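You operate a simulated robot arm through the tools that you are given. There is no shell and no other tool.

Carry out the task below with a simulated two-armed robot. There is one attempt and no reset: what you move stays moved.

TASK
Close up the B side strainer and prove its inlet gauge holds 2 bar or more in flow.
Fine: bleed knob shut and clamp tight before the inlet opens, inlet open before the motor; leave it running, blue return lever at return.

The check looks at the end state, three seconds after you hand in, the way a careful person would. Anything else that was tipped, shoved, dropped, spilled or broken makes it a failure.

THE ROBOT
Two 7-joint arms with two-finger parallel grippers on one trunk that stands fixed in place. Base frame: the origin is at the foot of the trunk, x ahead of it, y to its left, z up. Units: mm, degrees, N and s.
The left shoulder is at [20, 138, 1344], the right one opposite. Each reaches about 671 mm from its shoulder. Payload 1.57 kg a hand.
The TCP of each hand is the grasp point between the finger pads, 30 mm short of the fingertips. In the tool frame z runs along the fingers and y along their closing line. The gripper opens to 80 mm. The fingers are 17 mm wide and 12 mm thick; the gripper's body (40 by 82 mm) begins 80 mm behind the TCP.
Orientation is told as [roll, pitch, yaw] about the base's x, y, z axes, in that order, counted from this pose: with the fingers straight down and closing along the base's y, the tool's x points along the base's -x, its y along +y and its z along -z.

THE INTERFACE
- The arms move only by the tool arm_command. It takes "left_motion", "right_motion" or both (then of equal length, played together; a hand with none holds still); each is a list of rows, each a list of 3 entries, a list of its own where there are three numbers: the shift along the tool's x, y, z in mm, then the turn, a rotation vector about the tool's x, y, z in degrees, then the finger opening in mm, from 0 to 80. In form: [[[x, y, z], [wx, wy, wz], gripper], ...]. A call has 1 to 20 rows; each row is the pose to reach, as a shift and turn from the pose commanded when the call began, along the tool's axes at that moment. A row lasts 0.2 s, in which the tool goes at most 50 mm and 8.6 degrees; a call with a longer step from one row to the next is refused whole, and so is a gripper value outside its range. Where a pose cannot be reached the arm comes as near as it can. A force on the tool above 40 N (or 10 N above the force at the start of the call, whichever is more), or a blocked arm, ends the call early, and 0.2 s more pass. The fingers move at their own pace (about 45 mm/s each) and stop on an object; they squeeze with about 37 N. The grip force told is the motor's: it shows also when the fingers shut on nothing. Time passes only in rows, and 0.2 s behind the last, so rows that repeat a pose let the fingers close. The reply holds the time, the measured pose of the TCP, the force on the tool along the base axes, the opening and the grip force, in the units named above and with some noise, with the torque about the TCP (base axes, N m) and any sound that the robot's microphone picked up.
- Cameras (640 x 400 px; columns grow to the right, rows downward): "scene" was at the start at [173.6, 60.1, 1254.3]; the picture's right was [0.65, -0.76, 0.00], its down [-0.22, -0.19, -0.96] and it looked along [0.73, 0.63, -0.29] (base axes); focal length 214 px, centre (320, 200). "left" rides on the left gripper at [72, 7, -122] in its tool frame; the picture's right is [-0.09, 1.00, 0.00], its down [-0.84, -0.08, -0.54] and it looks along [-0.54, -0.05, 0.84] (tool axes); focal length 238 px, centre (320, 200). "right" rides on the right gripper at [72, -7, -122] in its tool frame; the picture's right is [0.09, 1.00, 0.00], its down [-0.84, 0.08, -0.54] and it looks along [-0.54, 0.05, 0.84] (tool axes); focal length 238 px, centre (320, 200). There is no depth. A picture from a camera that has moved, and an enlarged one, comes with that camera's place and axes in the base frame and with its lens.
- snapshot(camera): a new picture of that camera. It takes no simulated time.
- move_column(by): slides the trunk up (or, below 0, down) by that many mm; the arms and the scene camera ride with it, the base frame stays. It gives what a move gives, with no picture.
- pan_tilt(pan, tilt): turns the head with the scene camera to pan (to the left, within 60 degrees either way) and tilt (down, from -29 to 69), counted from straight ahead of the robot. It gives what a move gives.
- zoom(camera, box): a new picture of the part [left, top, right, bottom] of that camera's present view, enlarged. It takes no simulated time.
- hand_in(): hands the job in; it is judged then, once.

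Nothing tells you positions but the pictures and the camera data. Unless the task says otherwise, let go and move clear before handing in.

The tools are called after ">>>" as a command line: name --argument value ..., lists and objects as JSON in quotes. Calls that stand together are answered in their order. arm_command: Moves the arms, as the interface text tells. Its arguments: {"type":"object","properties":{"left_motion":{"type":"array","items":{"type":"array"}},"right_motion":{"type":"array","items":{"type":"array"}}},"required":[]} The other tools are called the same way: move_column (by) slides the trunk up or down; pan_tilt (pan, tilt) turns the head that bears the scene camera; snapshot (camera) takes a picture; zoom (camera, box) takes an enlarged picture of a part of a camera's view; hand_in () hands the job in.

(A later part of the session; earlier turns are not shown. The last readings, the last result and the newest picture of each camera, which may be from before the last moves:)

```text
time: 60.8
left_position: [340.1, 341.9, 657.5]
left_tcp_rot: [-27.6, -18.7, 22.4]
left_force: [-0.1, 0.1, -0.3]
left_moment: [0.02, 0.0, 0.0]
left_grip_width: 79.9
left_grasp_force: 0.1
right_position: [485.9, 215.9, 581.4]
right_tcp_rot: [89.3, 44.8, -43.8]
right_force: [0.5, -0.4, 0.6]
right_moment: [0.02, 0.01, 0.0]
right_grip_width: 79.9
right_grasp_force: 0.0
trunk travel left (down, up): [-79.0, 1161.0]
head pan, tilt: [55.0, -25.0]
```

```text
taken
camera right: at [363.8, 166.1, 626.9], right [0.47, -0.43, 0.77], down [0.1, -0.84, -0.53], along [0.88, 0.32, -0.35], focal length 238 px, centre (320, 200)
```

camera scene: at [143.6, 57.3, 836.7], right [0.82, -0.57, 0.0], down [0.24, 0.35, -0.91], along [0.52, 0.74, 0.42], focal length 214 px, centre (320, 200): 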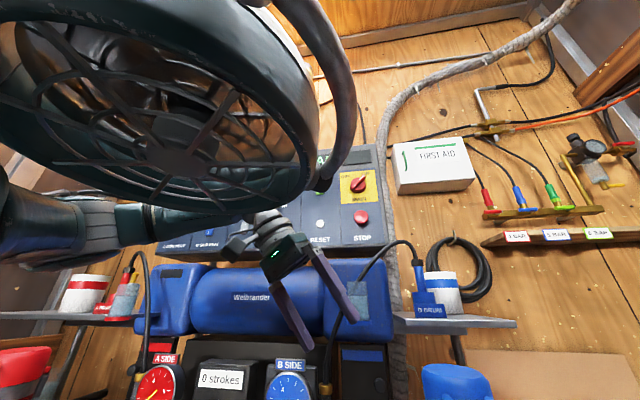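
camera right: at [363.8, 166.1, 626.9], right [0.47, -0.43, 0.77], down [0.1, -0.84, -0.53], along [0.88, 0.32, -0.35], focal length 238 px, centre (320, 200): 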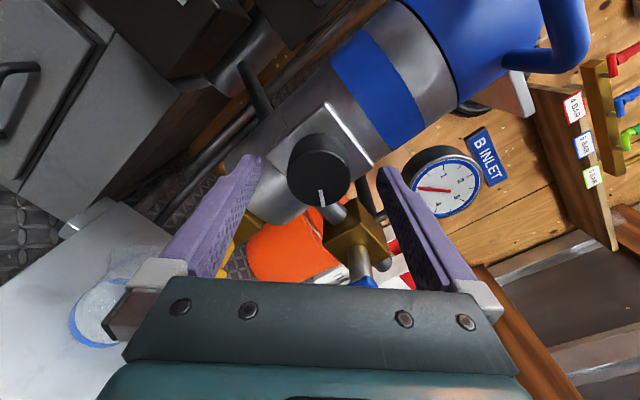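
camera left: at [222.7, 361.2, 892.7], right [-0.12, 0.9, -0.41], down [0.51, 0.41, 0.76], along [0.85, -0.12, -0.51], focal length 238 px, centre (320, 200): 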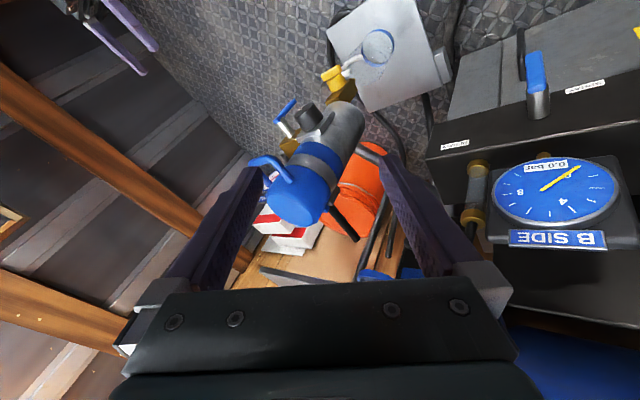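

>>> arm_command --right_motion '[[[-1, -1, 7], [0, 0, 0], 80], [[-1, -1, 14], [0, 0, 0], 80], [[-1, -1, 20], [0, 0, 0], 80], [[-1, -1, 20], [0, 0, 0], 60], [[-1, -1, 20], [0, 0, 0], 44], [[-1, -1, 20], [0, 0, 0], 40], [[-1, -1, 20], [0, 0, 0], 36], [[-1, -1, 20], [0, 0, 0], 36]]'

>>> snapshot --camera "right"

```text
time: 61.7
left_position: [337.3, 334.9, 653.5]
left_tcp_rot: [-27.9, -18.3, 22.6]
left_force: [0.3, -0.2, -0.8]
left_moment: [0.03, -0.03, 0.0]
left_grip_width: 79.7
left_grasp_force: 0.2
right_position: [495.1, 222.1, 581.5]
right_tcp_rot: [89.9, 44.4, -43.8]
right_force: [-23.1, -24.7, 16.6]
right_moment: [0.98, -0.95, -0.91]
right_grip_width: 71.0
right_grasp_force: 6.6
trunk travel left (down, up): [-79.0, 1161.0]
head pan, tilt: [55.0, -25.0]
stopped in row 4 (right hand): the force on the tool passed its limit at 42 N (the readings are from after the stop); the commanded pose is now the measured one
```

```text
taken
camera right: at [372.6, 172.3, 626.9], right [0.46, -0.44, 0.78], down [0.1, -0.84, -0.53], along [0.88, 0.32, -0.34], focal length 238 px, centre (320, 200)
```

right: 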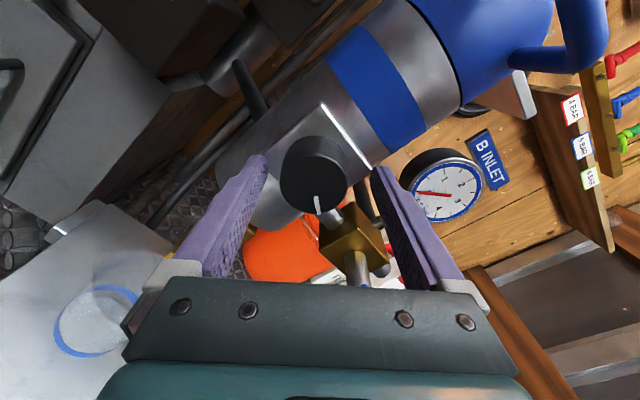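

Fingertips touched the backing plate's corners about 15 mm past the face. I'll back off 5 mm and close on the knob.

>>> arm_command --right_motion '[[[0, 0, -5], [0, 0, 0], 70], [[0, 0, -5], [0, 0, 0], 60], [[0, 0, -5], [0, 0, 0], 50], [[0, 0, -5], [0, 0, 0], 40], [[0, 0, -5], [0, 0, 0], 36], [[0, 0, -5], [0, 0, 0], 36]]'

>>> snapshot --camera "right"

```text
time: 63.1
left_position: [340.8, 336.9, 656.1]
left_tcp_rot: [-27.7, -18.6, 22.6]
left_force: [-0.3, 0.0, 0.0]
left_moment: [-0.02, -0.06, 0.0]
left_grip_width: 80.1
left_grasp_force: 0.1
right_position: [495.9, 221.7, 579.7]
right_tcp_rot: [89.7, 44.4, -43.8]
right_force: [-6.3, -14.8, 8.6]
right_moment: [0.3, -0.43, -0.6]
right_grip_width: 50.2
right_grasp_force: 7.7
trunk travel left (down, up): [-79.0, 1161.0]
head pan, tilt: [55.0, -25.0]
```

```text
taken
camera right: at [373.0, 171.6, 626.5], right [0.46, -0.43, 0.78], down [0.1, -0.84, -0.53], along [0.88, 0.32, -0.35], focal length 238 px, centre (320, 200)
```

right: 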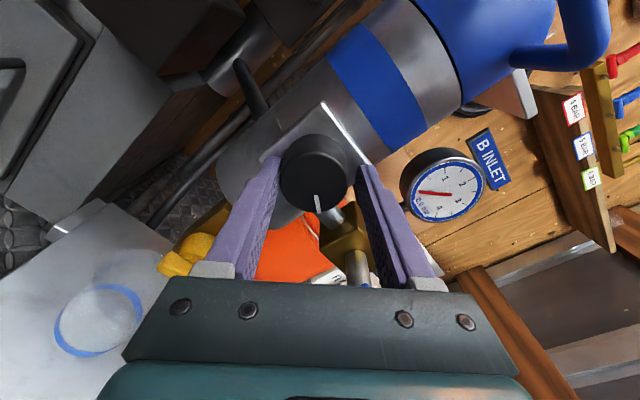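

Grip is on the knob (about 50 mm across). I'll let the squeeze build, then try a small clockwise turn to feel which way it goes.

>>> arm_command --right_motion '[[[0, 0, 0], [0, 0, 0], 30], [[0, 0, 0], [0, 0, 0], 30], [[0, 0, 0], [0, 0, 4], 30], [[0, 0, 0], [0, 0, 8], 30], [[0, 0, 0], [0, 0, 12], 30], [[0, 0, 0], [0, 0, 16], 30]]'

>>> zoom --camera "right" --box '[240, 100, 400, 240]'

```text
time: 64.5
left_position: [337.8, 338.9, 655.6]
left_tcp_rot: [-27.8, -18.5, 22.5]
left_force: [-0.4, 0.1, 0.5]
left_moment: [0.0, 0.02, -0.02]
left_grip_width: 79.9
left_grasp_force: 0.1
right_position: [493.3, 223.7, 581.2]
right_tcp_rot: [89.9, 60.6, -43.3]
right_force: [-16.9, -14.1, 22.2]
right_moment: [0.27, -0.88, -0.37]
right_grip_width: 43.4
right_grasp_force: 14.2
trunk travel left (down, up): [-79.0, 1161.0]
head pan, tilt: [55.0, -25.0]
```

```text
2.86 times, centred on (320, 170) of right
camera zoom: at [380.5, 164.0, 641.1], right [0.6, -0.56, 0.57], down [-0.02, -0.72, -0.69], along [0.8, 0.4, -0.45], focal length 681 px, centre (320, 286)
```

zoom: 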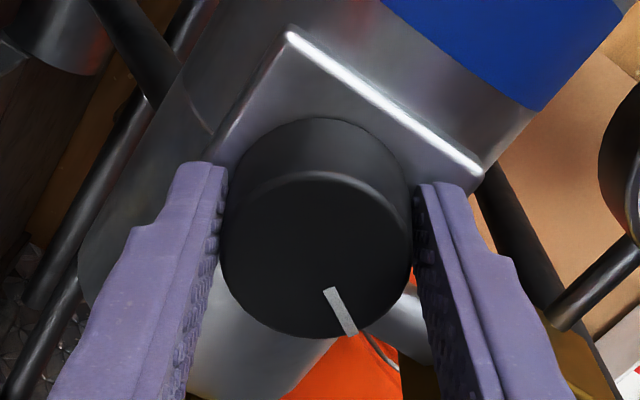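

The index has barely moved (about 4 o'clock) while the hand turned, so the fingers were still closing. I'll hold to let the grip build and read the forces.

>>> arm_command --right_motion '[[[0, 0, 0], [0, 0, 0], 20], [[0, 0, 0], [0, 0, 0], 20], [[0, 0, 0], [0, 0, 0], 20]]'

>>> zoom --camera "right" --box '[240, 100, 400, 240]'

```text
time: 65.3
left_position: [338.6, 338.7, 654.9]
left_tcp_rot: [-27.9, -18.5, 22.5]
left_force: [0.7, 0.2, 0.0]
left_moment: [0.0, 0.0, 0.01]
left_grip_width: 80.2
left_grasp_force: 0.1
right_position: [492.0, 225.7, 580.5]
right_tcp_rot: [90.0, 60.6, -43.4]
right_force: [-20.2, -14.7, 28.8]
right_moment: [0.5, -0.5, -0.16]
right_grip_width: 42.8
right_grasp_force: 45.1
trunk travel left (down, up): [-79.0, 1161.0]
head pan, tilt: [55.0, -25.0]
```

```text
2.86 times, centred on (320, 170) of right
camera zoom: at [380.6, 164.1, 640.8], right [0.6, -0.56, 0.57], down [-0.02, -0.72, -0.69], along [0.8, 0.4, -0.45], focal length 681 px, centre (320, 286)
```

zoom: 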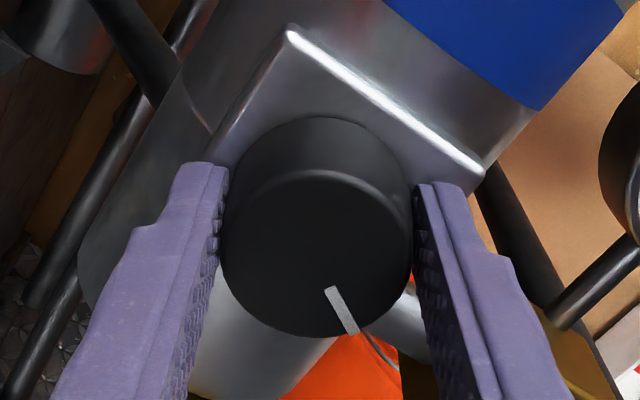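

Now it holds firmly (45 N). I'll relieve the side load slightly and turn clockwise a little to see if the knob follows.

>>> arm_command --right_motion '[[[2.6, 1.5, -3], [0, 0, 0], 20], [[2.6, 1.5, -3], [0, 0, 4], 20], [[2.6, 1.5, -3], [0, 0, 8], 20], [[2.6, 1.5, -3], [0, 0, 12], 20], [[2.6, 1.5, -3], [0, 0, 16], 20]]'

>>> zoom --camera "right" --box '[240, 100, 400, 240]'

```text
time: 66.5
left_position: [338.7, 344.6, 654.8]
left_tcp_rot: [-27.7, -18.6, 22.5]
left_force: [0.3, -0.6, -0.6]
left_moment: [0.01, 0.0, 0.0]
left_grip_width: 80.1
left_grasp_force: 0.0
right_position: [493.8, 223.9, 581.5]
right_tcp_rot: [88.8, 76.7, -44.5]
right_force: [-1.6, 3.2, -12.0]
right_moment: [-0.92, 0.03, 0.14]
right_grip_width: 43.3
right_grasp_force: 45.3
trunk travel left (down, up): [-79.0, 1161.0]
head pan, tilt: [55.0, -25.0]
```

```text
2.86 times, centred on (320, 170) of right
camera zoom: at [393.7, 151.7, 651.4], right [0.69, -0.65, 0.32], down [-0.18, -0.58, -0.79], along [0.7, 0.49, -0.52], focal length 681 px, centre (320, 286)
```

zoom: 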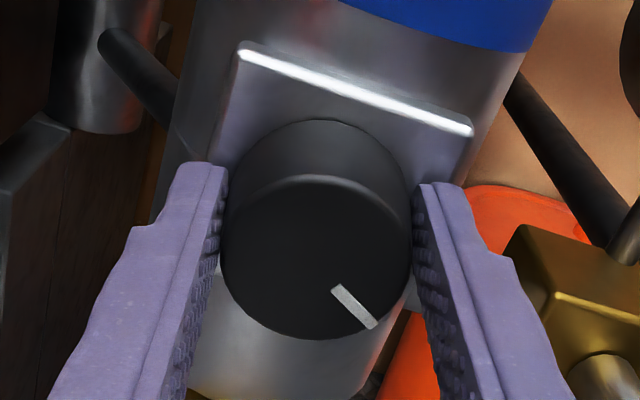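

The knob stayed put and slipped clockwise at about 0.6 N·m, so that way seems stopped. I'll turn counterclockwise.

>>> arm_command --right_motion '[[[0, 0, 0], [0, 0, -6], 20], [[0, 0, 0], [0, 0, -12], 20], [[0, 0, 0], [0, 0, -18], 20], [[0, 0, 0], [0, 0, -24], 20], [[0, 0, 0], [0, 0, -30], 20]]'

>>> zoom --camera "right" --box '[240, 100, 400, 240]'

```text
time: 67.7
left_position: [338.3, 342.1, 656.3]
left_tcp_rot: [-27.6, -18.6, 22.4]
left_force: [0.2, -0.3, -0.1]
left_moment: [-0.03, 0.0, -0.01]
left_grip_width: 79.7
left_grasp_force: 0.1
right_position: [491.8, 224.2, 583.4]
right_tcp_rot: [89.5, 46.6, -43.7]
right_force: [2.8, 5.8, -24.4]
right_moment: [-0.85, 0.84, -0.04]
right_grip_width: 43.5
right_grasp_force: 45.2
trunk travel left (down, up): [-79.0, 1161.0]
head pan, tilt: [55.0, -25.0]
```

```text
2.86 times, centred on (320, 170) of right
camera zoom: at [370.1, 173.7, 630.2], right [0.48, -0.45, 0.75], down [0.08, -0.83, -0.55], along [0.87, 0.33, -0.36], focal length 681 px, centre (320, 286)
```

zoom: 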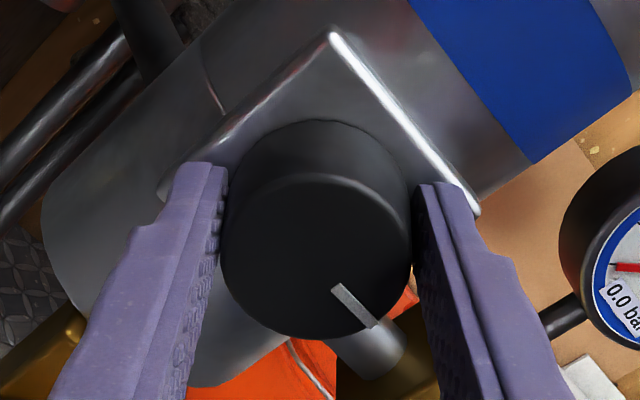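

The knob follows counterclockwise (30° so far). I'll keep turning toward 12 o'clock.

>>> arm_command --right_motion '[[[-1.4, -1.4, 0], [0, 0, -7], 20], [[-1.4, -1.4, 0], [0, 0, -14], 20], [[-1.4, -1.4, 0], [0, 0, -21], 20], [[-1.4, -1.4, 0], [0, 0, -28], 20], [[-1.4, -1.4, 0], [0, 0, -35], 20], [[-1.4, -1.4, 0], [0, 0, -42], 20], [[-1.4, -1.4, 0], [0, 0, -49], 20], [[-1.4, -1.4, 0], [0, 0, -56], 20]]'

>>> zoom --camera "right" --box '[240, 100, 400, 240]'

```text
time: 69.5
left_position: [337.4, 342.3, 655.2]
left_tcp_rot: [-27.6, -18.6, 22.5]
left_force: [-0.1, 0.8, -0.2]
left_moment: [0.0, 0.0, 0.0]
left_grip_width: 80.0
left_grasp_force: 0.1
right_position: [491.6, 225.1, 579.8]
right_tcp_rot: [89.5, -9.4, -43.1]
right_force: [0.4, 4.4, -24.4]
right_moment: [-0.45, 0.53, -0.52]
right_grip_width: 43.3
right_grasp_force: 45.0
trunk travel left (down, up): [-79.0, 1161.0]
head pan, tilt: [55.0, -25.0]
```

```text
2.86 times, centred on (320, 170) of right
camera zoom: at [357.7, 184.3, 562.3], right [-0.18, 0.18, 0.97], down [0.22, -0.95, 0.22], along [0.96, 0.25, 0.13], focal length 681 px, centre (320, 286)
```

zoom: 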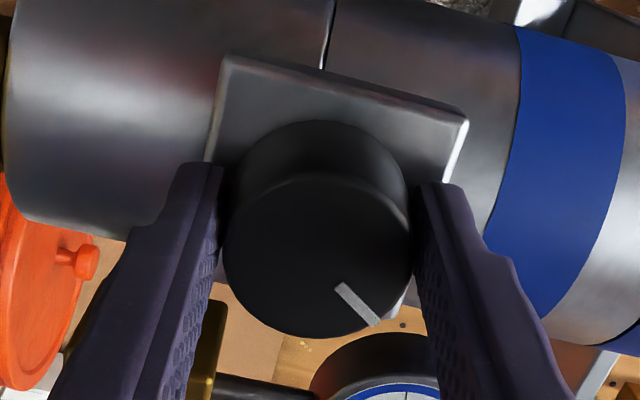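

The index is now about 33° short of straight up. I'll continue, going slightly beyond to seat it tight.

>>> arm_command --right_motion '[[[0, 0, 0], [0, 0, -7], 20], [[0, 0, 0], [0, 0, -14], 20], [[0, 0, 0], [0, 0, -21], 20], [[0, 0, 0], [0, 0, -28], 20], [[0, 0, 0], [0, 0, -33], 20], [[0, 0, 0], [0, 0, -38], 20], [[0, 0, 0], [0, 0, -42], 20]]'

>>> zoom --camera "right" --box '[240, 100, 400, 240]'

```text
time: 71.1
left_position: [340.1, 340.0, 656.3]
left_tcp_rot: [-27.7, -18.6, 22.6]
left_force: [0.1, 0.7, 0.4]
left_moment: [0.03, 0.02, -0.01]
left_grip_width: 80.2
left_grasp_force: 0.0
right_position: [492.8, 224.1, 580.8]
right_tcp_rot: [89.4, -51.4, -42.9]
right_force: [3.7, -0.7, -20.2]
right_moment: [-0.26, 0.76, -0.09]
right_grip_width: 42.9
right_grasp_force: 44.7
trunk travel left (down, up): [-79.0, 1161.0]
head pan, tilt: [55.0, -25.0]
```

```text
2.86 times, centred on (320, 170) of right
camera zoom: at [381.1, 161.5, 520.7], right [-0.6, 0.58, 0.55], down [-0.03, -0.71, 0.71], along [0.8, 0.41, 0.45], focal length 681 px, centre (320, 286)
```

zoom: 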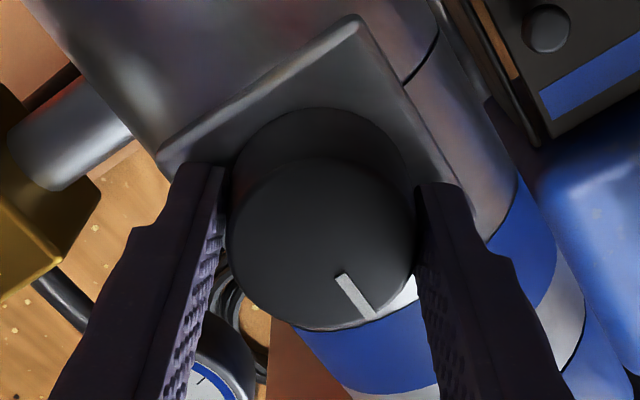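

The knob now points about straight up and the fingers slipped a little at the end, as at a stop. I'll release, back off, and look.

>>> arm_command --right_motion '[[[0, 0, 0], [0, 0, 0], 50], [[0, 0, 0], [0, 0, 0], 70], [[0, 0, -5], [0, 0, 0], 80], [[0, 0, -25], [0, 0, 0], 80], [[0, 0, -45], [0, 0, 0], 80], [[0, 0, -65], [0, 0, 0], 80]]'

>>> snapshot --camera "right"

>>> zoom --camera "right" --box '[240, 80, 400, 200]'

```text
time: 72.5
left_position: [340.5, 342.5, 656.0]
left_tcp_rot: [-27.7, -18.7, 22.5]
left_force: [-0.1, 0.1, 0.4]
left_moment: [0.0, 0.02, 0.0]
left_grip_width: 80.0
left_grasp_force: 0.0
right_position: [449.5, 177.5, 581.8]
right_tcp_rot: [89.7, -51.5, -43.4]
right_force: [0.5, -0.3, 0.3]
right_moment: [0.01, 0.01, -0.01]
right_grip_width: 79.7
right_grasp_force: 0.0
trunk travel left (down, up): [-79.0, 1161.0]
head pan, tilt: [55.0, -25.0]
```

```text
taken
camera right: at [338.0, 116.4, 521.8], right [-0.61, 0.58, 0.55], down [-0.04, -0.71, 0.7], along [0.79, 0.41, 0.45], focal length 238 px, centre (320, 200)
```

right: 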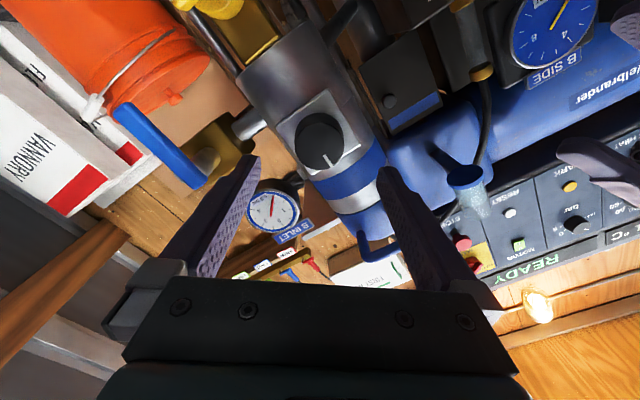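

```text
3.33 times, centred on (320, 140) of right
camera zoom: at [338.0, 116.4, 521.8], right [-0.61, 0.58, 0.55], down [-0.04, -0.71, 0.7], along [0.79, 0.41, 0.45], focal length 794 px, centre (320, 400)
```

zoom: 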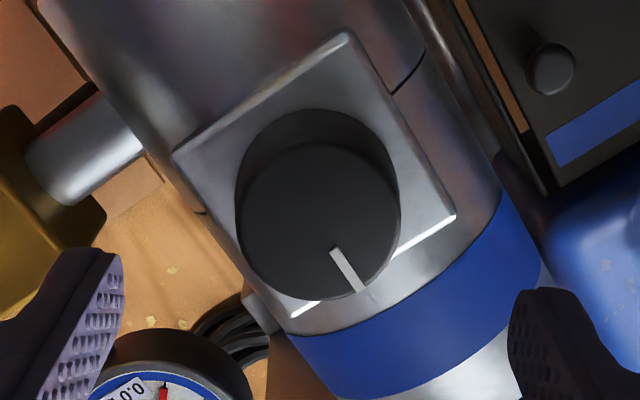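

The clamp knob's index now points straight up, like A's. Next the yellow bleed knob; I'll drop the hand about 95 mm and look at it.

>>> arm_command --right_motion '[[[19, -15, -5], [0, 0, 4], 80], [[38, -30, -10], [0, 0, 10], 80], [[57, -45, -15], [0, 0, 18], 80], [[74, -59, -20], [0, 0, 26], 80], [[74, -59, -20], [0, 0, 34], 80], [[74, -59, -20], [0, 0, 42], 80], [[74, -59, -20], [0, 0, 50], 80]]'

>>> snapshot --camera "right"

>>> zoom --camera "right" --box '[240, 80, 400, 200]'

```text
time: 74.1
left_position: [339.9, 342.5, 656.5]
left_tcp_rot: [-27.7, -18.6, 22.5]
left_force: [-0.4, -0.6, 0.7]
left_moment: [-0.02, 0.01, 0.02]
left_grip_width: 79.8
left_grasp_force: 0.1
right_position: [436.5, 162.9, 487.5]
right_tcp_rot: [90.0, -1.3, -43.6]
right_force: [-0.6, -0.4, 0.9]
right_moment: [0.02, 0.0, 0.04]
right_grip_width: 79.9
right_grasp_force: 0.1
trunk travel left (down, up): [-79.0, 1161.0]
head pan, tilt: [55.0, -25.0]
```

```text
taken
camera right: at [301.4, 123.6, 479.6], right [-0.08, 0.08, 0.99], down [0.23, -0.97, 0.1], along [0.97, 0.24, 0.06], focal length 238 px, centre (320, 200)
```

right: 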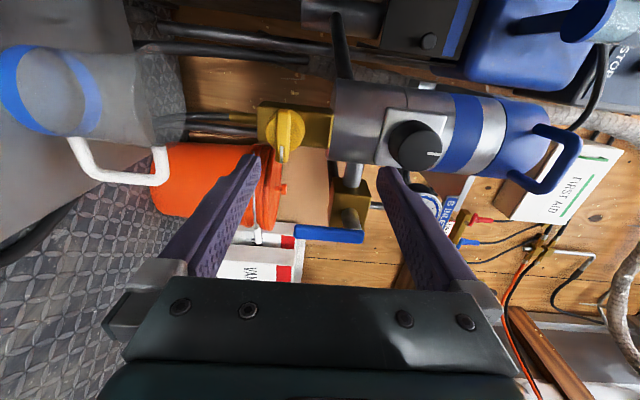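

```text
3.33 times, centred on (320, 140) of right
camera zoom: at [301.4, 123.6, 479.6], right [-0.08, 0.08, 0.99], down [0.23, -0.97, 0.1], along [0.97, 0.24, 0.06], focal length 794 px, centre (320, 400)
```

zoom: 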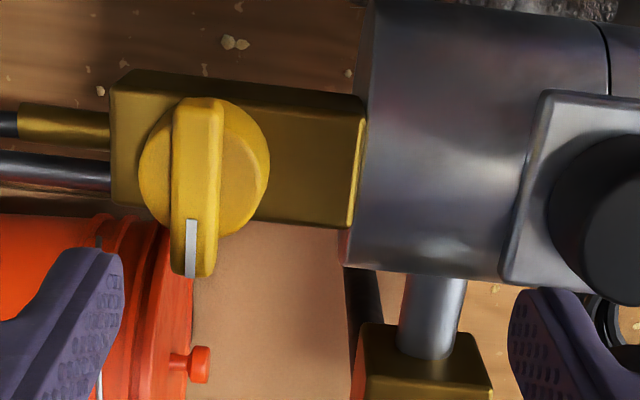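

The yellow wing is horizontal with its index to the right; it sits at about (494,225,455), with the jug rim some 75 mm beneath. I'll line up with fingers above and below it, partly closed to stay clear of the jug.

>>> arm_command --right_motion '[[[0, -10, 0], [0, 0, 0], 60], [[1, -21, 0], [0, 0, 0], 46], [[1, -32.5, 0], [0, 0, 0], 46], [[1, -32.5, 15], [0, 0, 0], 46], [[1, -32.5, 30], [0, 0, 0], 46]]'

>>> snapshot --camera "right"

>>> zoom --camera "right" --box '[240, 80, 400, 200]'

```text
time: 75.3
left_position: [341.0, 342.6, 656.7]
left_tcp_rot: [-27.7, -18.8, 22.4]
left_force: [-0.3, 0.4, -0.5]
left_moment: [-0.02, -0.01, 0.01]
left_grip_width: 79.8
left_grasp_force: 0.0
right_position: [457.2, 186.4, 455.3]
right_tcp_rot: [89.9, -1.4, -43.5]
right_force: [0.4, 0.0, -0.4]
right_moment: [-0.03, -0.03, 0.0]
right_grip_width: 45.9
right_grasp_force: 0.0
trunk travel left (down, up): [-79.0, 1161.0]
head pan, tilt: [55.0, -25.0]
```

```text
taken
camera right: at [322.2, 147.1, 446.6], right [-0.08, 0.08, 0.99], down [0.23, -0.97, 0.1], along [0.97, 0.24, 0.06], focal length 238 px, centre (320, 200)
```

right: 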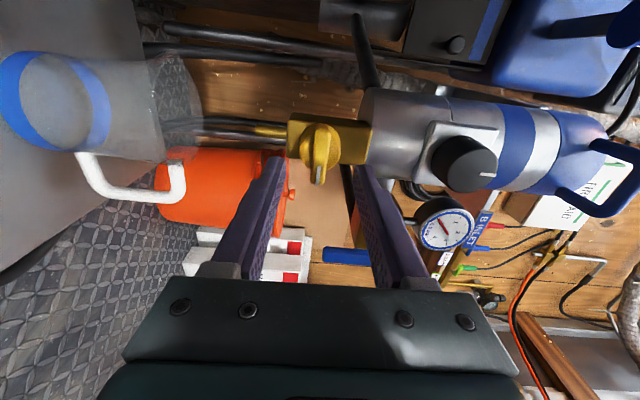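

```text
3.33 times, centred on (320, 140) of right
camera zoom: at [322.2, 147.1, 446.6], right [-0.08, 0.08, 0.99], down [0.23, -0.97, 0.1], along [0.97, 0.24, 0.06], focal length 794 px, centre (320, 400)
```

zoom: 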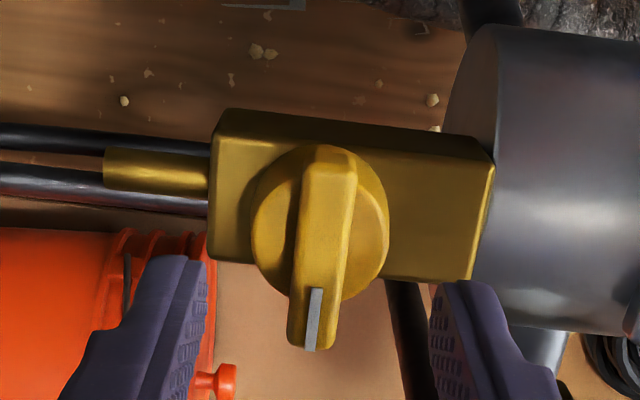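

Aligned on the wing centre, 53 mm ahead. I'll advance 32 mm and close gently.

>>> arm_command --right_motion '[[[0, 0, 10], [0, 0, 0], 46], [[0, 0, 20], [0, 0, 0], 46], [[0, 0, 27], [0, 0, 0], 46], [[0, 0, 32], [0, 0, 0], 46], [[0, 0, 32], [0, 0, 0], 30], [[0, 0, 32], [0, 0, 0], 16], [[0, 0, 32], [0, 0, 0], 6], [[0, 0, 32], [0, 0, 0], 6], [[0, 0, 32], [0, 0, 0], 6]]'

>>> zoom --camera "right" --box '[240, 80, 400, 220]'

```text
time: 77.3
left_position: [341.1, 342.5, 656.4]
left_tcp_rot: [-27.7, -18.7, 22.4]
left_force: [-0.6, -0.1, -1.0]
left_moment: [-0.03, 0.0, -0.01]
left_grip_width: 80.0
left_grasp_force: 0.1
right_position: [475.9, 188.1, 451.1]
right_tcp_rot: [89.3, -1.9, -44.5]
right_force: [0.0, 0.2, 0.6]
right_moment: [-0.03, 0.0, -0.01]
right_grip_width: 5.9
right_grasp_force: 0.1
right hand out of reach, approached as far as the arm can: row 3, 4, 5, 6, 7, 8, 9
trunk travel left (down, up): [-79.0, 1161.0]
head pan, tilt: [55.0, -25.0]
```

```text
2.86 times, centred on (320, 150) of right
camera zoom: at [340.9, 149.5, 443.2], right [-0.08, 0.1, 0.99], down [0.22, -0.97, 0.11], along [0.97, 0.22, 0.06], focal length 681 px, centre (320, 343)
```

zoom: 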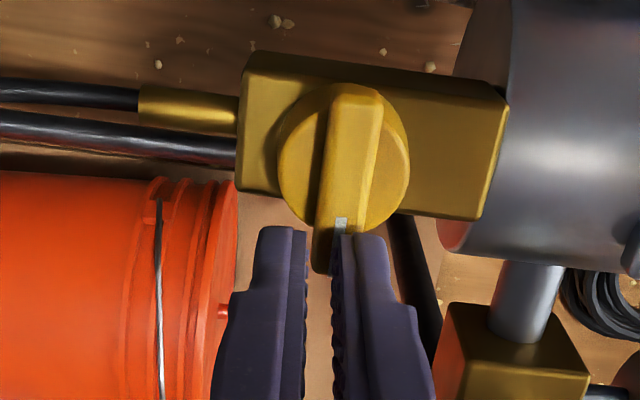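

Reach ran out again with the hand this low. I'll back off, raise the hand 79 mm, and drop the trunk by the last 79 mm so the hand returns to the same height.

>>> arm_command --right_motion '[[[0, 0, -10], [0, 0, 0], 20], [[0, 2, -30], [0, 0, 0], 46], [[0, 4, -55], [0, 0, 0], 46], [[0, 28, -60], [0, 0, 0], 46], [[0, 56, -60], [0, 0, 0], 46], [[0, 83, -60], [0, 0, 0], 46]]'

>>> move_column --by -79

>>> snapshot --camera "right"

```text
time: 78.7
left_position: [341.8, 342.3, 657.0]
left_tcp_rot: [-27.7, -18.8, 22.5]
left_force: [0.3, 0.5, 0.9]
left_moment: [-0.01, -0.03, -0.02]
left_grip_width: 80.0
left_grasp_force: 0.0
right_position: [426.0, 155.5, 539.1]
right_tcp_rot: [89.9, -1.4, -43.4]
right_force: [0.4, 0.2, 0.5]
right_moment: [-0.02, 0.0, 0.04]
right_grip_width: 46.2
right_grasp_force: 0.1
trunk travel left (down, up): [-79.0, 1161.0]
head pan, tilt: [55.0, -25.0]
```

```text
time: 79.9
left_position: [341.7, 343.4, 578.0]
left_tcp_rot: [-27.7, -18.7, 22.6]
left_force: [-0.1, 0.0, 0.2]
left_moment: [-0.03, -0.02, -0.01]
left_grip_width: 79.9
left_grasp_force: 0.1
right_position: [425.9, 156.3, 462.2]
right_tcp_rot: [90.0, -1.3, -43.4]
right_force: [-0.1, 0.8, -0.2]
right_moment: [0.01, -0.01, 0.0]
right_grip_width: 46.0
right_grasp_force: 0.1
trunk travel left (down, up): [0.0, 1240.0]
head pan, tilt: [55.0, -25.0]
```

```text
taken
camera right: at [291.3, 117.1, 452.0], right [-0.08, 0.08, 0.99], down [0.23, -0.97, 0.1], along [0.97, 0.24, 0.06], focal length 238 px, centre (320, 200)
```

right: 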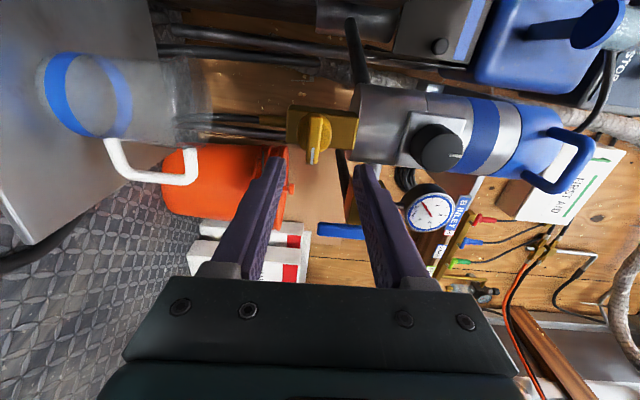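

>>> arm_command --right_motion '[[[-0.5, -2, 20], [0, 0, 0], 46], [[-1, -4, 38], [0, 0, 0], 46], [[-1.5, -6, 52], [0, 0, 0], 46], [[-2, -7, 64], [0, 0, 0], 46], [[-2, -7, 71], [0, 0, 0], 46]]'

>>> zoom --camera "right" --box '[240, 80, 400, 220]'

```text
time: 81.1
left_position: [340.9, 344.3, 578.4]
left_tcp_rot: [-27.7, -18.7, 22.6]
left_force: [-0.1, 0.2, 0.1]
left_moment: [-0.01, -0.05, -0.01]
left_grip_width: 80.0
left_grasp_force: 0.0
right_position: [476.5, 206.1, 453.1]
right_tcp_rot: [89.9, -1.4, -43.5]
right_force: [-0.6, 0.8, 0.1]
right_moment: [-0.01, 0.01, -0.03]
right_grip_width: 46.0
right_grasp_force: 0.1
trunk travel left (down, up): [0.0, 1240.0]
head pan, tilt: [55.0, -25.0]
```

```text
2.86 times, centred on (320, 150) of right
camera zoom: at [341.8, 167.6, 444.9], right [-0.08, 0.08, 0.99], down [0.23, -0.97, 0.1], along [0.97, 0.24, 0.06], focal length 681 px, centre (320, 343)
```

zoom: 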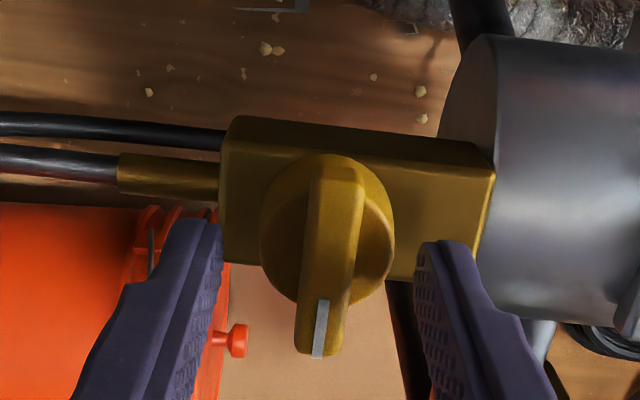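

>>> arm_command --right_motion '[[[0, 1, 4], [0, 0, 0], 46], [[0, 1, 7], [0, 0, 0], 36], [[0, 1, 7], [0, 0, 0], 24], [[0, 1, 7], [0, 0, 0], 12], [[0, 1, 7], [0, 0, 0], 4], [[0, 1, 7], [0, 0, 0], 4], [[0, 1, 7], [0, 0, 0], 4]]'

>>> zoom --camera "right" --box '[240, 80, 400, 220]'

```text
time: 82.7
left_position: [341.3, 342.5, 577.2]
left_tcp_rot: [-27.7, -18.7, 22.4]
left_force: [0.7, -1.0, -0.1]
left_moment: [0.03, -0.02, 0.0]
left_grip_width: 80.0
left_grasp_force: 0.1
right_position: [481.4, 211.4, 454.7]
right_tcp_rot: [90.0, -1.4, -43.4]
right_force: [0.2, -0.1, 2.1]
right_moment: [0.03, -0.05, -0.18]
right_grip_width: 33.7
right_grasp_force: 41.0
trunk travel left (down, up): [0.0, 1240.0]
head pan, tilt: [55.0, -25.0]
```

```text
2.86 times, centred on (320, 150) of right
camera zoom: at [347.0, 172.5, 446.4], right [-0.08, 0.08, 0.99], down [0.23, -0.97, 0.1], along [0.97, 0.24, 0.06], focal length 681 px, centre (320, 343)
```

zoom: 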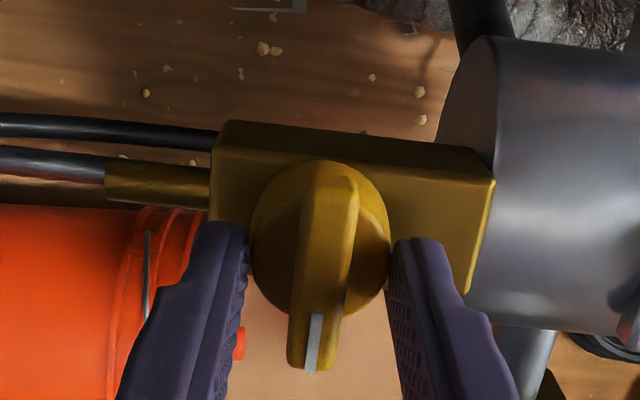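

The fingers hold the knob's round base firmly (34 mm). I'll turn it counterclockwise and watch it.

>>> arm_command --right_motion '[[[0, 0, 0], [0, 0, -6], 4], [[0, 0, 0], [0, 0, -12], 4], [[0, 0, 0], [0, 0, -18], 4], [[0, 0, 0], [0, 0, -24], 4], [[0, 0, 0], [0, 0, -30], 4]]'

>>> zoom --camera "right" --box '[240, 80, 400, 220]'

```text
time: 83.9
left_position: [342.1, 342.3, 578.7]
left_tcp_rot: [-27.7, -18.7, 22.5]
left_force: [-0.4, -0.3, -1.0]
left_moment: [0.01, 0.0, 0.01]
left_grip_width: 80.0
left_grasp_force: 0.1
right_position: [481.1, 211.6, 454.6]
right_tcp_rot: [90.0, -31.5, -43.5]
right_force: [-0.4, 0.5, 4.5]
right_moment: [-0.24, 0.26, 0.68]
right_grip_width: 33.7
right_grasp_force: 41.8
trunk travel left (down, up): [0.0, 1240.0]
head pan, tilt: [55.0, -25.0]
```

```text
2.86 times, centred on (320, 150) of right
camera zoom: at [357.1, 162.8, 411.7], right [-0.44, 0.41, 0.8], down [0.12, -0.86, 0.5], along [0.89, 0.31, 0.33], focal length 681 px, centre (320, 343)
```

zoom: 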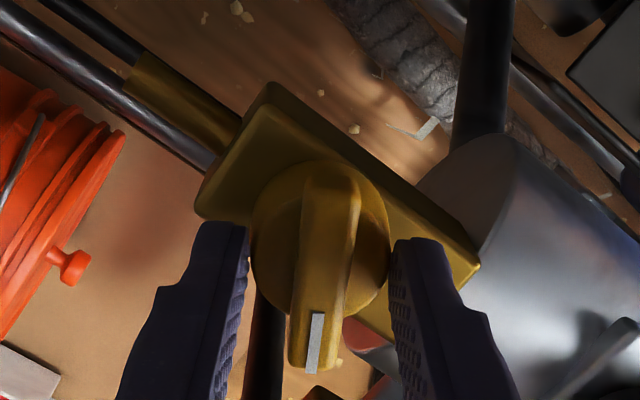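

It follows. Continuing the remaining 60°.

>>> arm_command --right_motion '[[[0, 0, 0], [0, 0, -7], 4], [[0, 0, 0], [0, 0, -14], 4], [[0, 0, 0], [0, 0, -21], 4], [[0, 0, 0], [0, 0, -28], 4], [[0, 0, 0], [0, 0, -35], 4], [[0, 0, 0], [0, 0, -42], 4], [[0, 0, 0], [0, 0, -49], 4], [[0, 0, 0], [0, 0, -56], 4]]'

>>> zoom --camera "right" --box '[240, 80, 400, 220]'

```text
time: 85.3
left_position: [337.0, 344.1, 577.3]
left_tcp_rot: [-27.7, -18.6, 22.5]
left_force: [0.7, -0.6, 0.1]
left_moment: [0.07, 0.09, 0.0]
left_grip_width: 80.1
left_grasp_force: 0.0
right_position: [484.3, 209.2, 464.3]
right_tcp_rot: [83.6, -73.4, -34.8]
right_force: [-29.2, 14.5, 9.2]
right_moment: [0.6, -0.1, 1.06]
right_grip_width: 33.6
right_grasp_force: 16.8
right hand out of reach, approached as far as the arm can: row 6, 7
trunk travel left (down, up): [0.0, 1240.0]
head pan, tilt: [55.0, -25.0]
stopped in row 7 (right hand): the force on the tool passed its limit at 49 N (the readings are from after the stop); the commanded pose is now the measured one
```

```text
2.86 times, centred on (320, 150) of right
camera zoom: at [393.7, 124.5, 398.0], right [-0.74, 0.65, 0.19], down [-0.21, -0.5, 0.84], along [0.64, 0.58, 0.5], focal length 681 px, centre (320, 343)
```

zoom: 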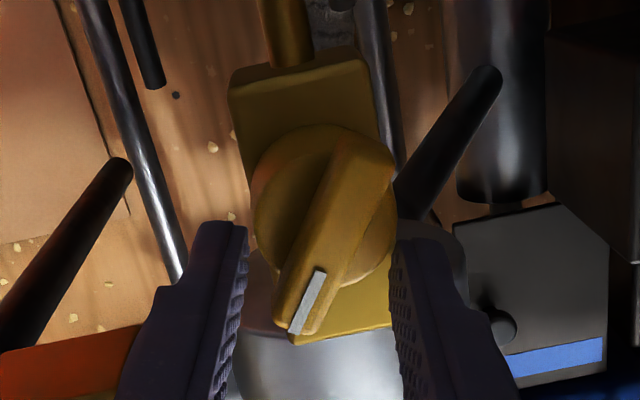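

The arm hit its limit with the wing about 30° short of vertical. I'll open, roll back, and regrasp.

>>> arm_command --right_motion '[[[0, 0, 0], [0, 0, 0], 30], [[0, 0, 0], [0, 0, 0], 50], [[0, 0, -10], [0, 0, 0], 54], [[0, 0, -30], [0, 0, 0], 54]]'

```text
time: 86.3
left_position: [340.9, 340.2, 577.7]
left_tcp_rot: [-27.8, -18.6, 22.5]
left_force: [0.3, 0.1, -0.2]
left_moment: [0.0, 0.03, 0.01]
left_grip_width: 80.0
left_grasp_force: 0.1
right_position: [493.5, 186.7, 471.7]
right_tcp_rot: [83.5, -73.3, -35.3]
right_force: [0.4, -0.8, 0.2]
right_moment: [0.0, 0.02, 0.0]
right_grip_width: 53.8
right_grasp_force: 0.0
right hand out of reach, approached as far as the arm can: row 3, 4
trunk travel left (down, up): [0.0, 1240.0]
head pan, tilt: [55.0, -25.0]
```

>>> arm_command --right_motion '[[[5, 4, -12], [0, -0.4, 7.6], 54], [[10, 9, -22], [0, -0.8, 15.2], 54], [[16, 14, -26], [0, -1.2, 22.8], 54], [[21, 18, -26], [0, -1.6, 30.4], 54], [[24.5, 20.8, -25.6], [0, -2, 38], 54], [[24.5, 20.8, -25.6], [0, -2.4, 45.6], 54], [[24.5, 20.8, -25.6], [0, -2.7, 53.4], 54]]'

>>> snapshot --camera "right"

>>> zoom --camera "right" --box '[240, 80, 400, 220]'

```text
time: 87.9
left_position: [340.6, 341.7, 578.3]
left_tcp_rot: [-27.7, -18.8, 22.5]
left_force: [0.7, -0.1, 0.0]
left_moment: [0.02, 0.02, 0.0]
left_grip_width: 80.0
left_grasp_force: 0.0
right_position: [453.6, 187.0, 457.9]
right_tcp_rot: [90.2, -20.2, -43.9]
right_force: [0.2, 0.6, 0.4]
right_moment: [0.02, -0.02, 0.02]
right_grip_width: 53.5
right_grasp_force: 0.0
trunk travel left (down, up): [0.0, 1240.0]
head pan, tilt: [55.0, -25.0]
```

```text
taken
camera right: at [323.8, 144.6, 424.8], right [-0.31, 0.3, 0.9], down [0.17, -0.92, 0.36], along [0.93, 0.27, 0.24], focal length 238 px, centre (320, 200)
```

right: 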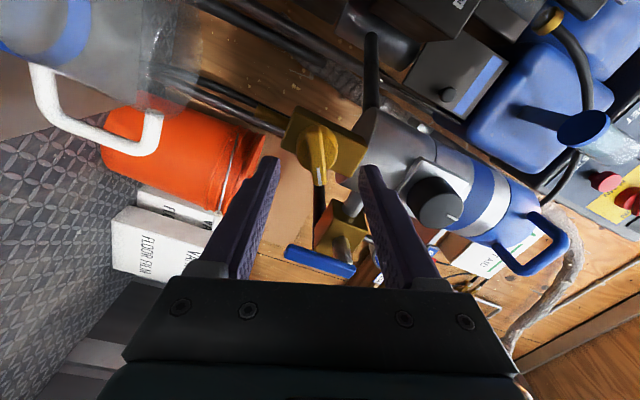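

```text
2.86 times, centred on (320, 150) of right
camera zoom: at [323.8, 144.6, 424.8], right [-0.31, 0.3, 0.9], down [0.17, -0.92, 0.36], along [0.93, 0.27, 0.24], focal length 681 px, centre (320, 343)
```

zoom: 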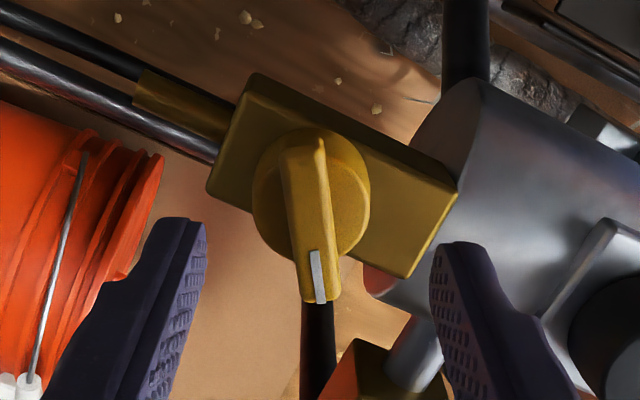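

The wing slipped back while I disengaged and is now about 58° from vertical. I'll regrasp with more roll in hand, so the whole turn stays in range.

>>> arm_command --right_motion '[[[-1, -2, 0], [0, 0, 8], 54], [[-2.1, -4.2, 0], [0, 0, 16], 50], [[-2.1, -4.2, 0], [0, 0, 23], 50], [[-2.1, -4.2, 12], [0, 0, 23], 50], [[-2.1, -4.2, 24], [0, 0, 23], 50], [[-2.1, -4.2, 31], [0, 0, 23], 50], [[-2.1, -4.2, 37], [0, 0, 23], 50], [[-2.1, -4.2, 37], [0, 0, 23], 40]]'

>>> zoom --camera "right" --box '[240, 80, 400, 220]'

```text
time: 89.7
left_position: [341.2, 342.2, 577.8]
left_tcp_rot: [-27.7, -18.7, 22.5]
left_force: [-0.3, -0.5, 0.5]
left_moment: [0.02, -0.01, 0.0]
left_grip_width: 80.0
left_grasp_force: 0.1
right_position: [482.4, 211.6, 454.4]
right_tcp_rot: [90.1, 2.7, -43.8]
right_force: [0.3, -0.1, 0.7]
right_moment: [0.0, -0.01, -0.03]
right_grip_width: 39.7
right_grasp_force: 0.1
trunk travel left (down, up): [0.0, 1240.0]
head pan, tilt: [55.0, -25.0]
```

```text
2.86 times, centred on (320, 150) of right
camera zoom: at [347.1, 173.2, 450.5], right [-0.03, 0.03, 1.0], down [0.23, -0.97, 0.04], along [0.97, 0.23, 0.03], focal length 681 px, centre (320, 343)
```

zoom: 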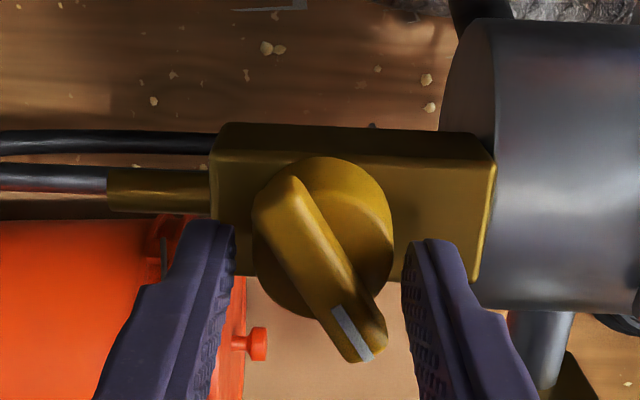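

>>> arm_command --right_motion '[[[0, 0, 0], [0, 0, 0], 20], [[0, 0, 0], [0, 0, 0], 4], [[0, 0, 0], [0, 0, 0], 4], [[0, 0, 0], [0, 0, 0], 4], [[0, 0, 0], [0, 0, -7], 4], [[0, 0, 0], [0, 0, -14], 4], [[0, 0, 0], [0, 0, -21], 4], [[0, 0, 0], [0, 0, -28], 4], [[0, 0, 0], [0, 0, -35], 4], [[0, 0, 0], [0, 0, -42], 4], [[0, 0, 0], [0, 0, -49], 4]]'

>>> zoom --camera "right" --box '[240, 80, 400, 220]'

```text
time: 92.1
left_position: [339.6, 343.1, 577.1]
left_tcp_rot: [-27.6, -18.7, 22.5]
left_force: [0.0, -0.1, 1.5]
left_moment: [0.0, 0.02, 0.02]
left_grip_width: 79.8
left_grasp_force: 0.1
right_position: [482.9, 210.7, 454.9]
right_tcp_rot: [90.8, -46.5, -44.4]
right_force: [-11.8, -5.8, 32.6]
right_moment: [0.2, -0.16, 0.82]
right_grip_width: 33.3
right_grasp_force: 41.3
trunk travel left (down, up): [0.0, 1240.0]
head pan, tilt: [55.0, -25.0]
```

```text
2.86 times, centred on (320, 150) of right
camera zoom: at [367.1, 155.1, 397.6], right [-0.57, 0.54, 0.62], down [-0.01, -0.76, 0.66], along [0.82, 0.37, 0.43], focal length 681 px, centre (320, 343)
```

zoom: 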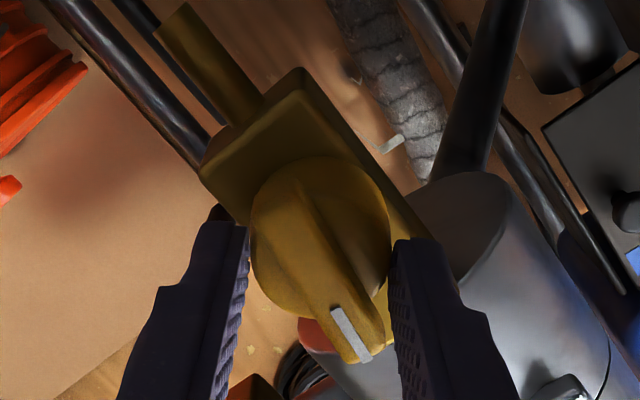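

The wing now looks upright. I'll press a few more degrees to make sure it reaches its stop, then release straight back.

>>> arm_command --right_motion '[[[0, 0, 0], [0, 0, -4], 4], [[0, 0, 0], [0, 0, -8], 4], [[0, 0, 0], [0, 0, -8], 4]]'

>>> zoom --camera "right" --box '[240, 80, 400, 220]'

```text
time: 92.9
left_position: [339.7, 342.5, 577.4]
left_tcp_rot: [-27.6, -18.8, 22.5]
left_force: [-0.6, 0.3, -0.2]
left_moment: [0.03, -0.01, 0.06]
left_grip_width: 80.1
left_grasp_force: 0.1
right_position: [480.5, 212.2, 455.8]
right_tcp_rot: [91.0, -54.4, -44.8]
right_force: [-13.0, -4.9, 30.8]
right_moment: [0.39, -0.38, 0.43]
right_grip_width: 33.4
right_grasp_force: 41.2
trunk travel left (down, up): [0.0, 1240.0]
head pan, tilt: [55.0, -25.0]
```

```text
2.86 times, centred on (320, 150) of right
camera zoom: at [372.8, 149.9, 391.9], right [-0.62, 0.6, 0.51], down [-0.08, -0.69, 0.72], along [0.78, 0.41, 0.48], focal length 681 px, centre (320, 343)
```

zoom: 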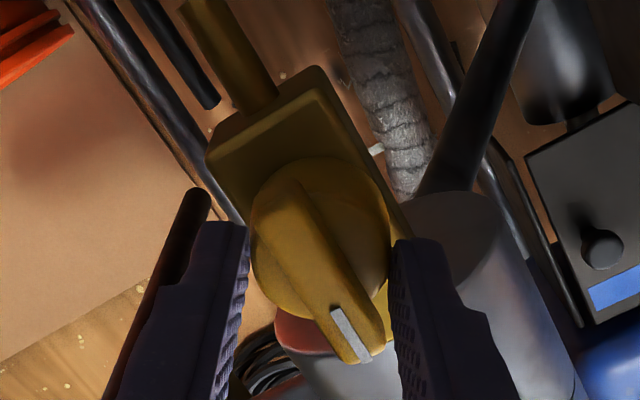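

>>> arm_command --right_motion '[[[0, 0, 0], [0, 0, 0], 20], [[0, 0, 0], [0, 0, 0], 40], [[0, 0, 0], [0, 0, 0], 52], [[0, 0, -8], [0, 0, 0], 52], [[0, 0, -20], [0, 0, 0], 52], [[0, 0, -35], [0, 0, 0], 52], [[0, 0, -50], [0, 0, 0], 52], [[0, 0, -65], [0, 0, 0], 52]]'

>>> snapshot --camera "right"

>>> zoom --camera "right" --box '[240, 80, 400, 220]'

```text
time: 94.7
left_position: [340.1, 342.3, 576.8]
left_tcp_rot: [-27.7, -18.7, 22.5]
left_force: [0.4, -0.3, 0.6]
left_moment: [0.0, -0.01, 0.0]
left_grip_width: 80.1
left_grasp_force: 0.1
right_position: [437.1, 165.5, 453.5]
right_tcp_rot: [90.2, -54.5, -43.9]
right_force: [1.1, -1.0, 0.5]
right_moment: [0.0, 0.01, 0.03]
right_grip_width: 52.1
right_grasp_force: 0.1
trunk travel left (down, up): [0.0, 1240.0]
head pan, tilt: [55.0, -25.0]
```

```text
taken
camera right: at [327.2, 102.8, 391.1], right [-0.62, 0.6, 0.51], down [-0.07, -0.69, 0.72], along [0.78, 0.42, 0.47], focal length 238 px, centre (320, 200)
```

right: 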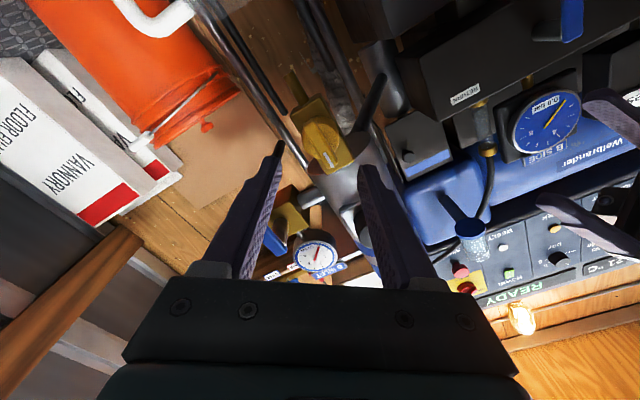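

```text
2.86 times, centred on (320, 150) of right
camera zoom: at [327.2, 102.8, 391.1], right [-0.62, 0.6, 0.51], down [-0.07, -0.69, 0.72], along [0.78, 0.42, 0.47], focal length 681 px, centre (320, 343)
```

zoom: 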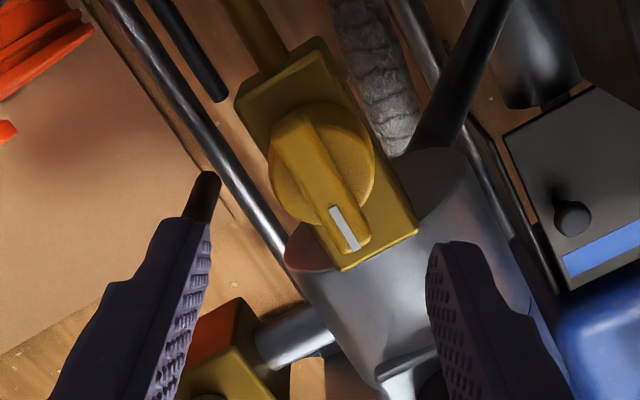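

The bleed wing is now vertical, parallel to its block, and the jug is untouched. Next is the inlet lever; I'll move right, close the fingers, and take a look at it.

>>> arm_command --right_motion '[[[-10, -6, 1.6], [0, 0, 7], 40], [[-20, -12.7, 3.2], [0, 0, 14], 30], [[-30, -19, 4.8], [0, 0, 21], 20], [[-40.5, -25.4, 6.4], [0, 0, 28], 10], [[-50.7, -31.7, 8], [0, 0, 35], 0], [[-60.8, -38.1, 9.6], [0, 0, 42], 0], [[-71, -44.4, 11.2], [0, 0, 49], 0], [[-81.1, -50.8, 12.8], [0, 0, 54], 0]]'

>>> snapshot --camera "right"

>>> pan_tilt --pan 40 --tilt 0

>>> snapshot --camera "scene"

```text
time: 96.5
left_position: [341.0, 342.0, 578.0]
left_tcp_rot: [-27.7, -18.7, 22.5]
left_force: [-0.4, 0.4, 0.5]
left_moment: [-0.02, 0.0, -0.03]
left_grip_width: 79.8
left_grasp_force: 0.0
right_position: [509.6, 112.8, 488.0]
right_tcp_rot: [90.2, -0.3, -43.8]
right_force: [-0.8, 0.3, 0.3]
right_moment: [-0.03, 0.02, -0.03]
right_grip_width: 0.0
right_grasp_force: 21.6
trunk travel left (down, up): [0.0, 1240.0]
head pan, tilt: [55.0, -25.0]
```

```text
taken
camera right: at [374.7, 74.1, 481.7], right [-0.07, 0.07, 1.0], down [0.23, -0.97, 0.08], along [0.97, 0.23, 0.05], focal length 238 px, centre (320, 200)
```

right: 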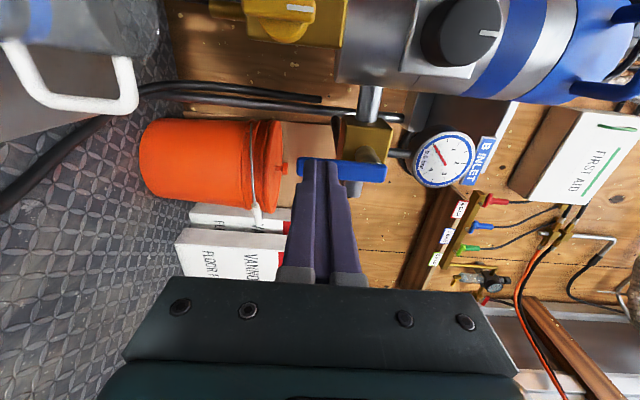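

```text
time: 97.4
left_position: [342.8, 344.3, 577.5]
left_tcp_rot: [-27.7, -18.7, 22.6]
left_force: [0.2, -0.1, 0.1]
left_moment: [0.0, -0.01, 0.04]
left_grip_width: 80.4
left_grasp_force: 0.1
right_position: [508.8, 112.9, 488.8]
right_tcp_rot: [90.2, -0.5, -43.8]
right_force: [-0.2, -0.4, 0.4]
right_moment: [0.0, -0.01, 0.04]
right_grip_width: 0.0
right_grasp_force: 21.6
trunk travel left (down, up): [0.0, 1240.0]
head pan, tilt: [40.0, 0.0]
```

```text
taken
camera scene: at [171.7, 57.0, 562.1], right [0.64, -0.77, 0.0], down [0.0, 0.0, -1.0], along [0.77, 0.64, 0.0], focal length 214 px, centre (320, 200)
```

scene: 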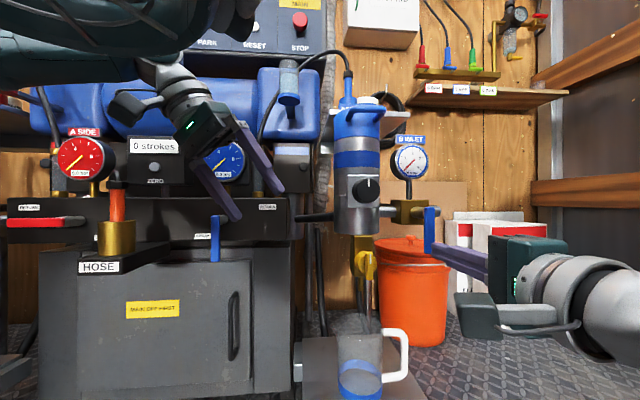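

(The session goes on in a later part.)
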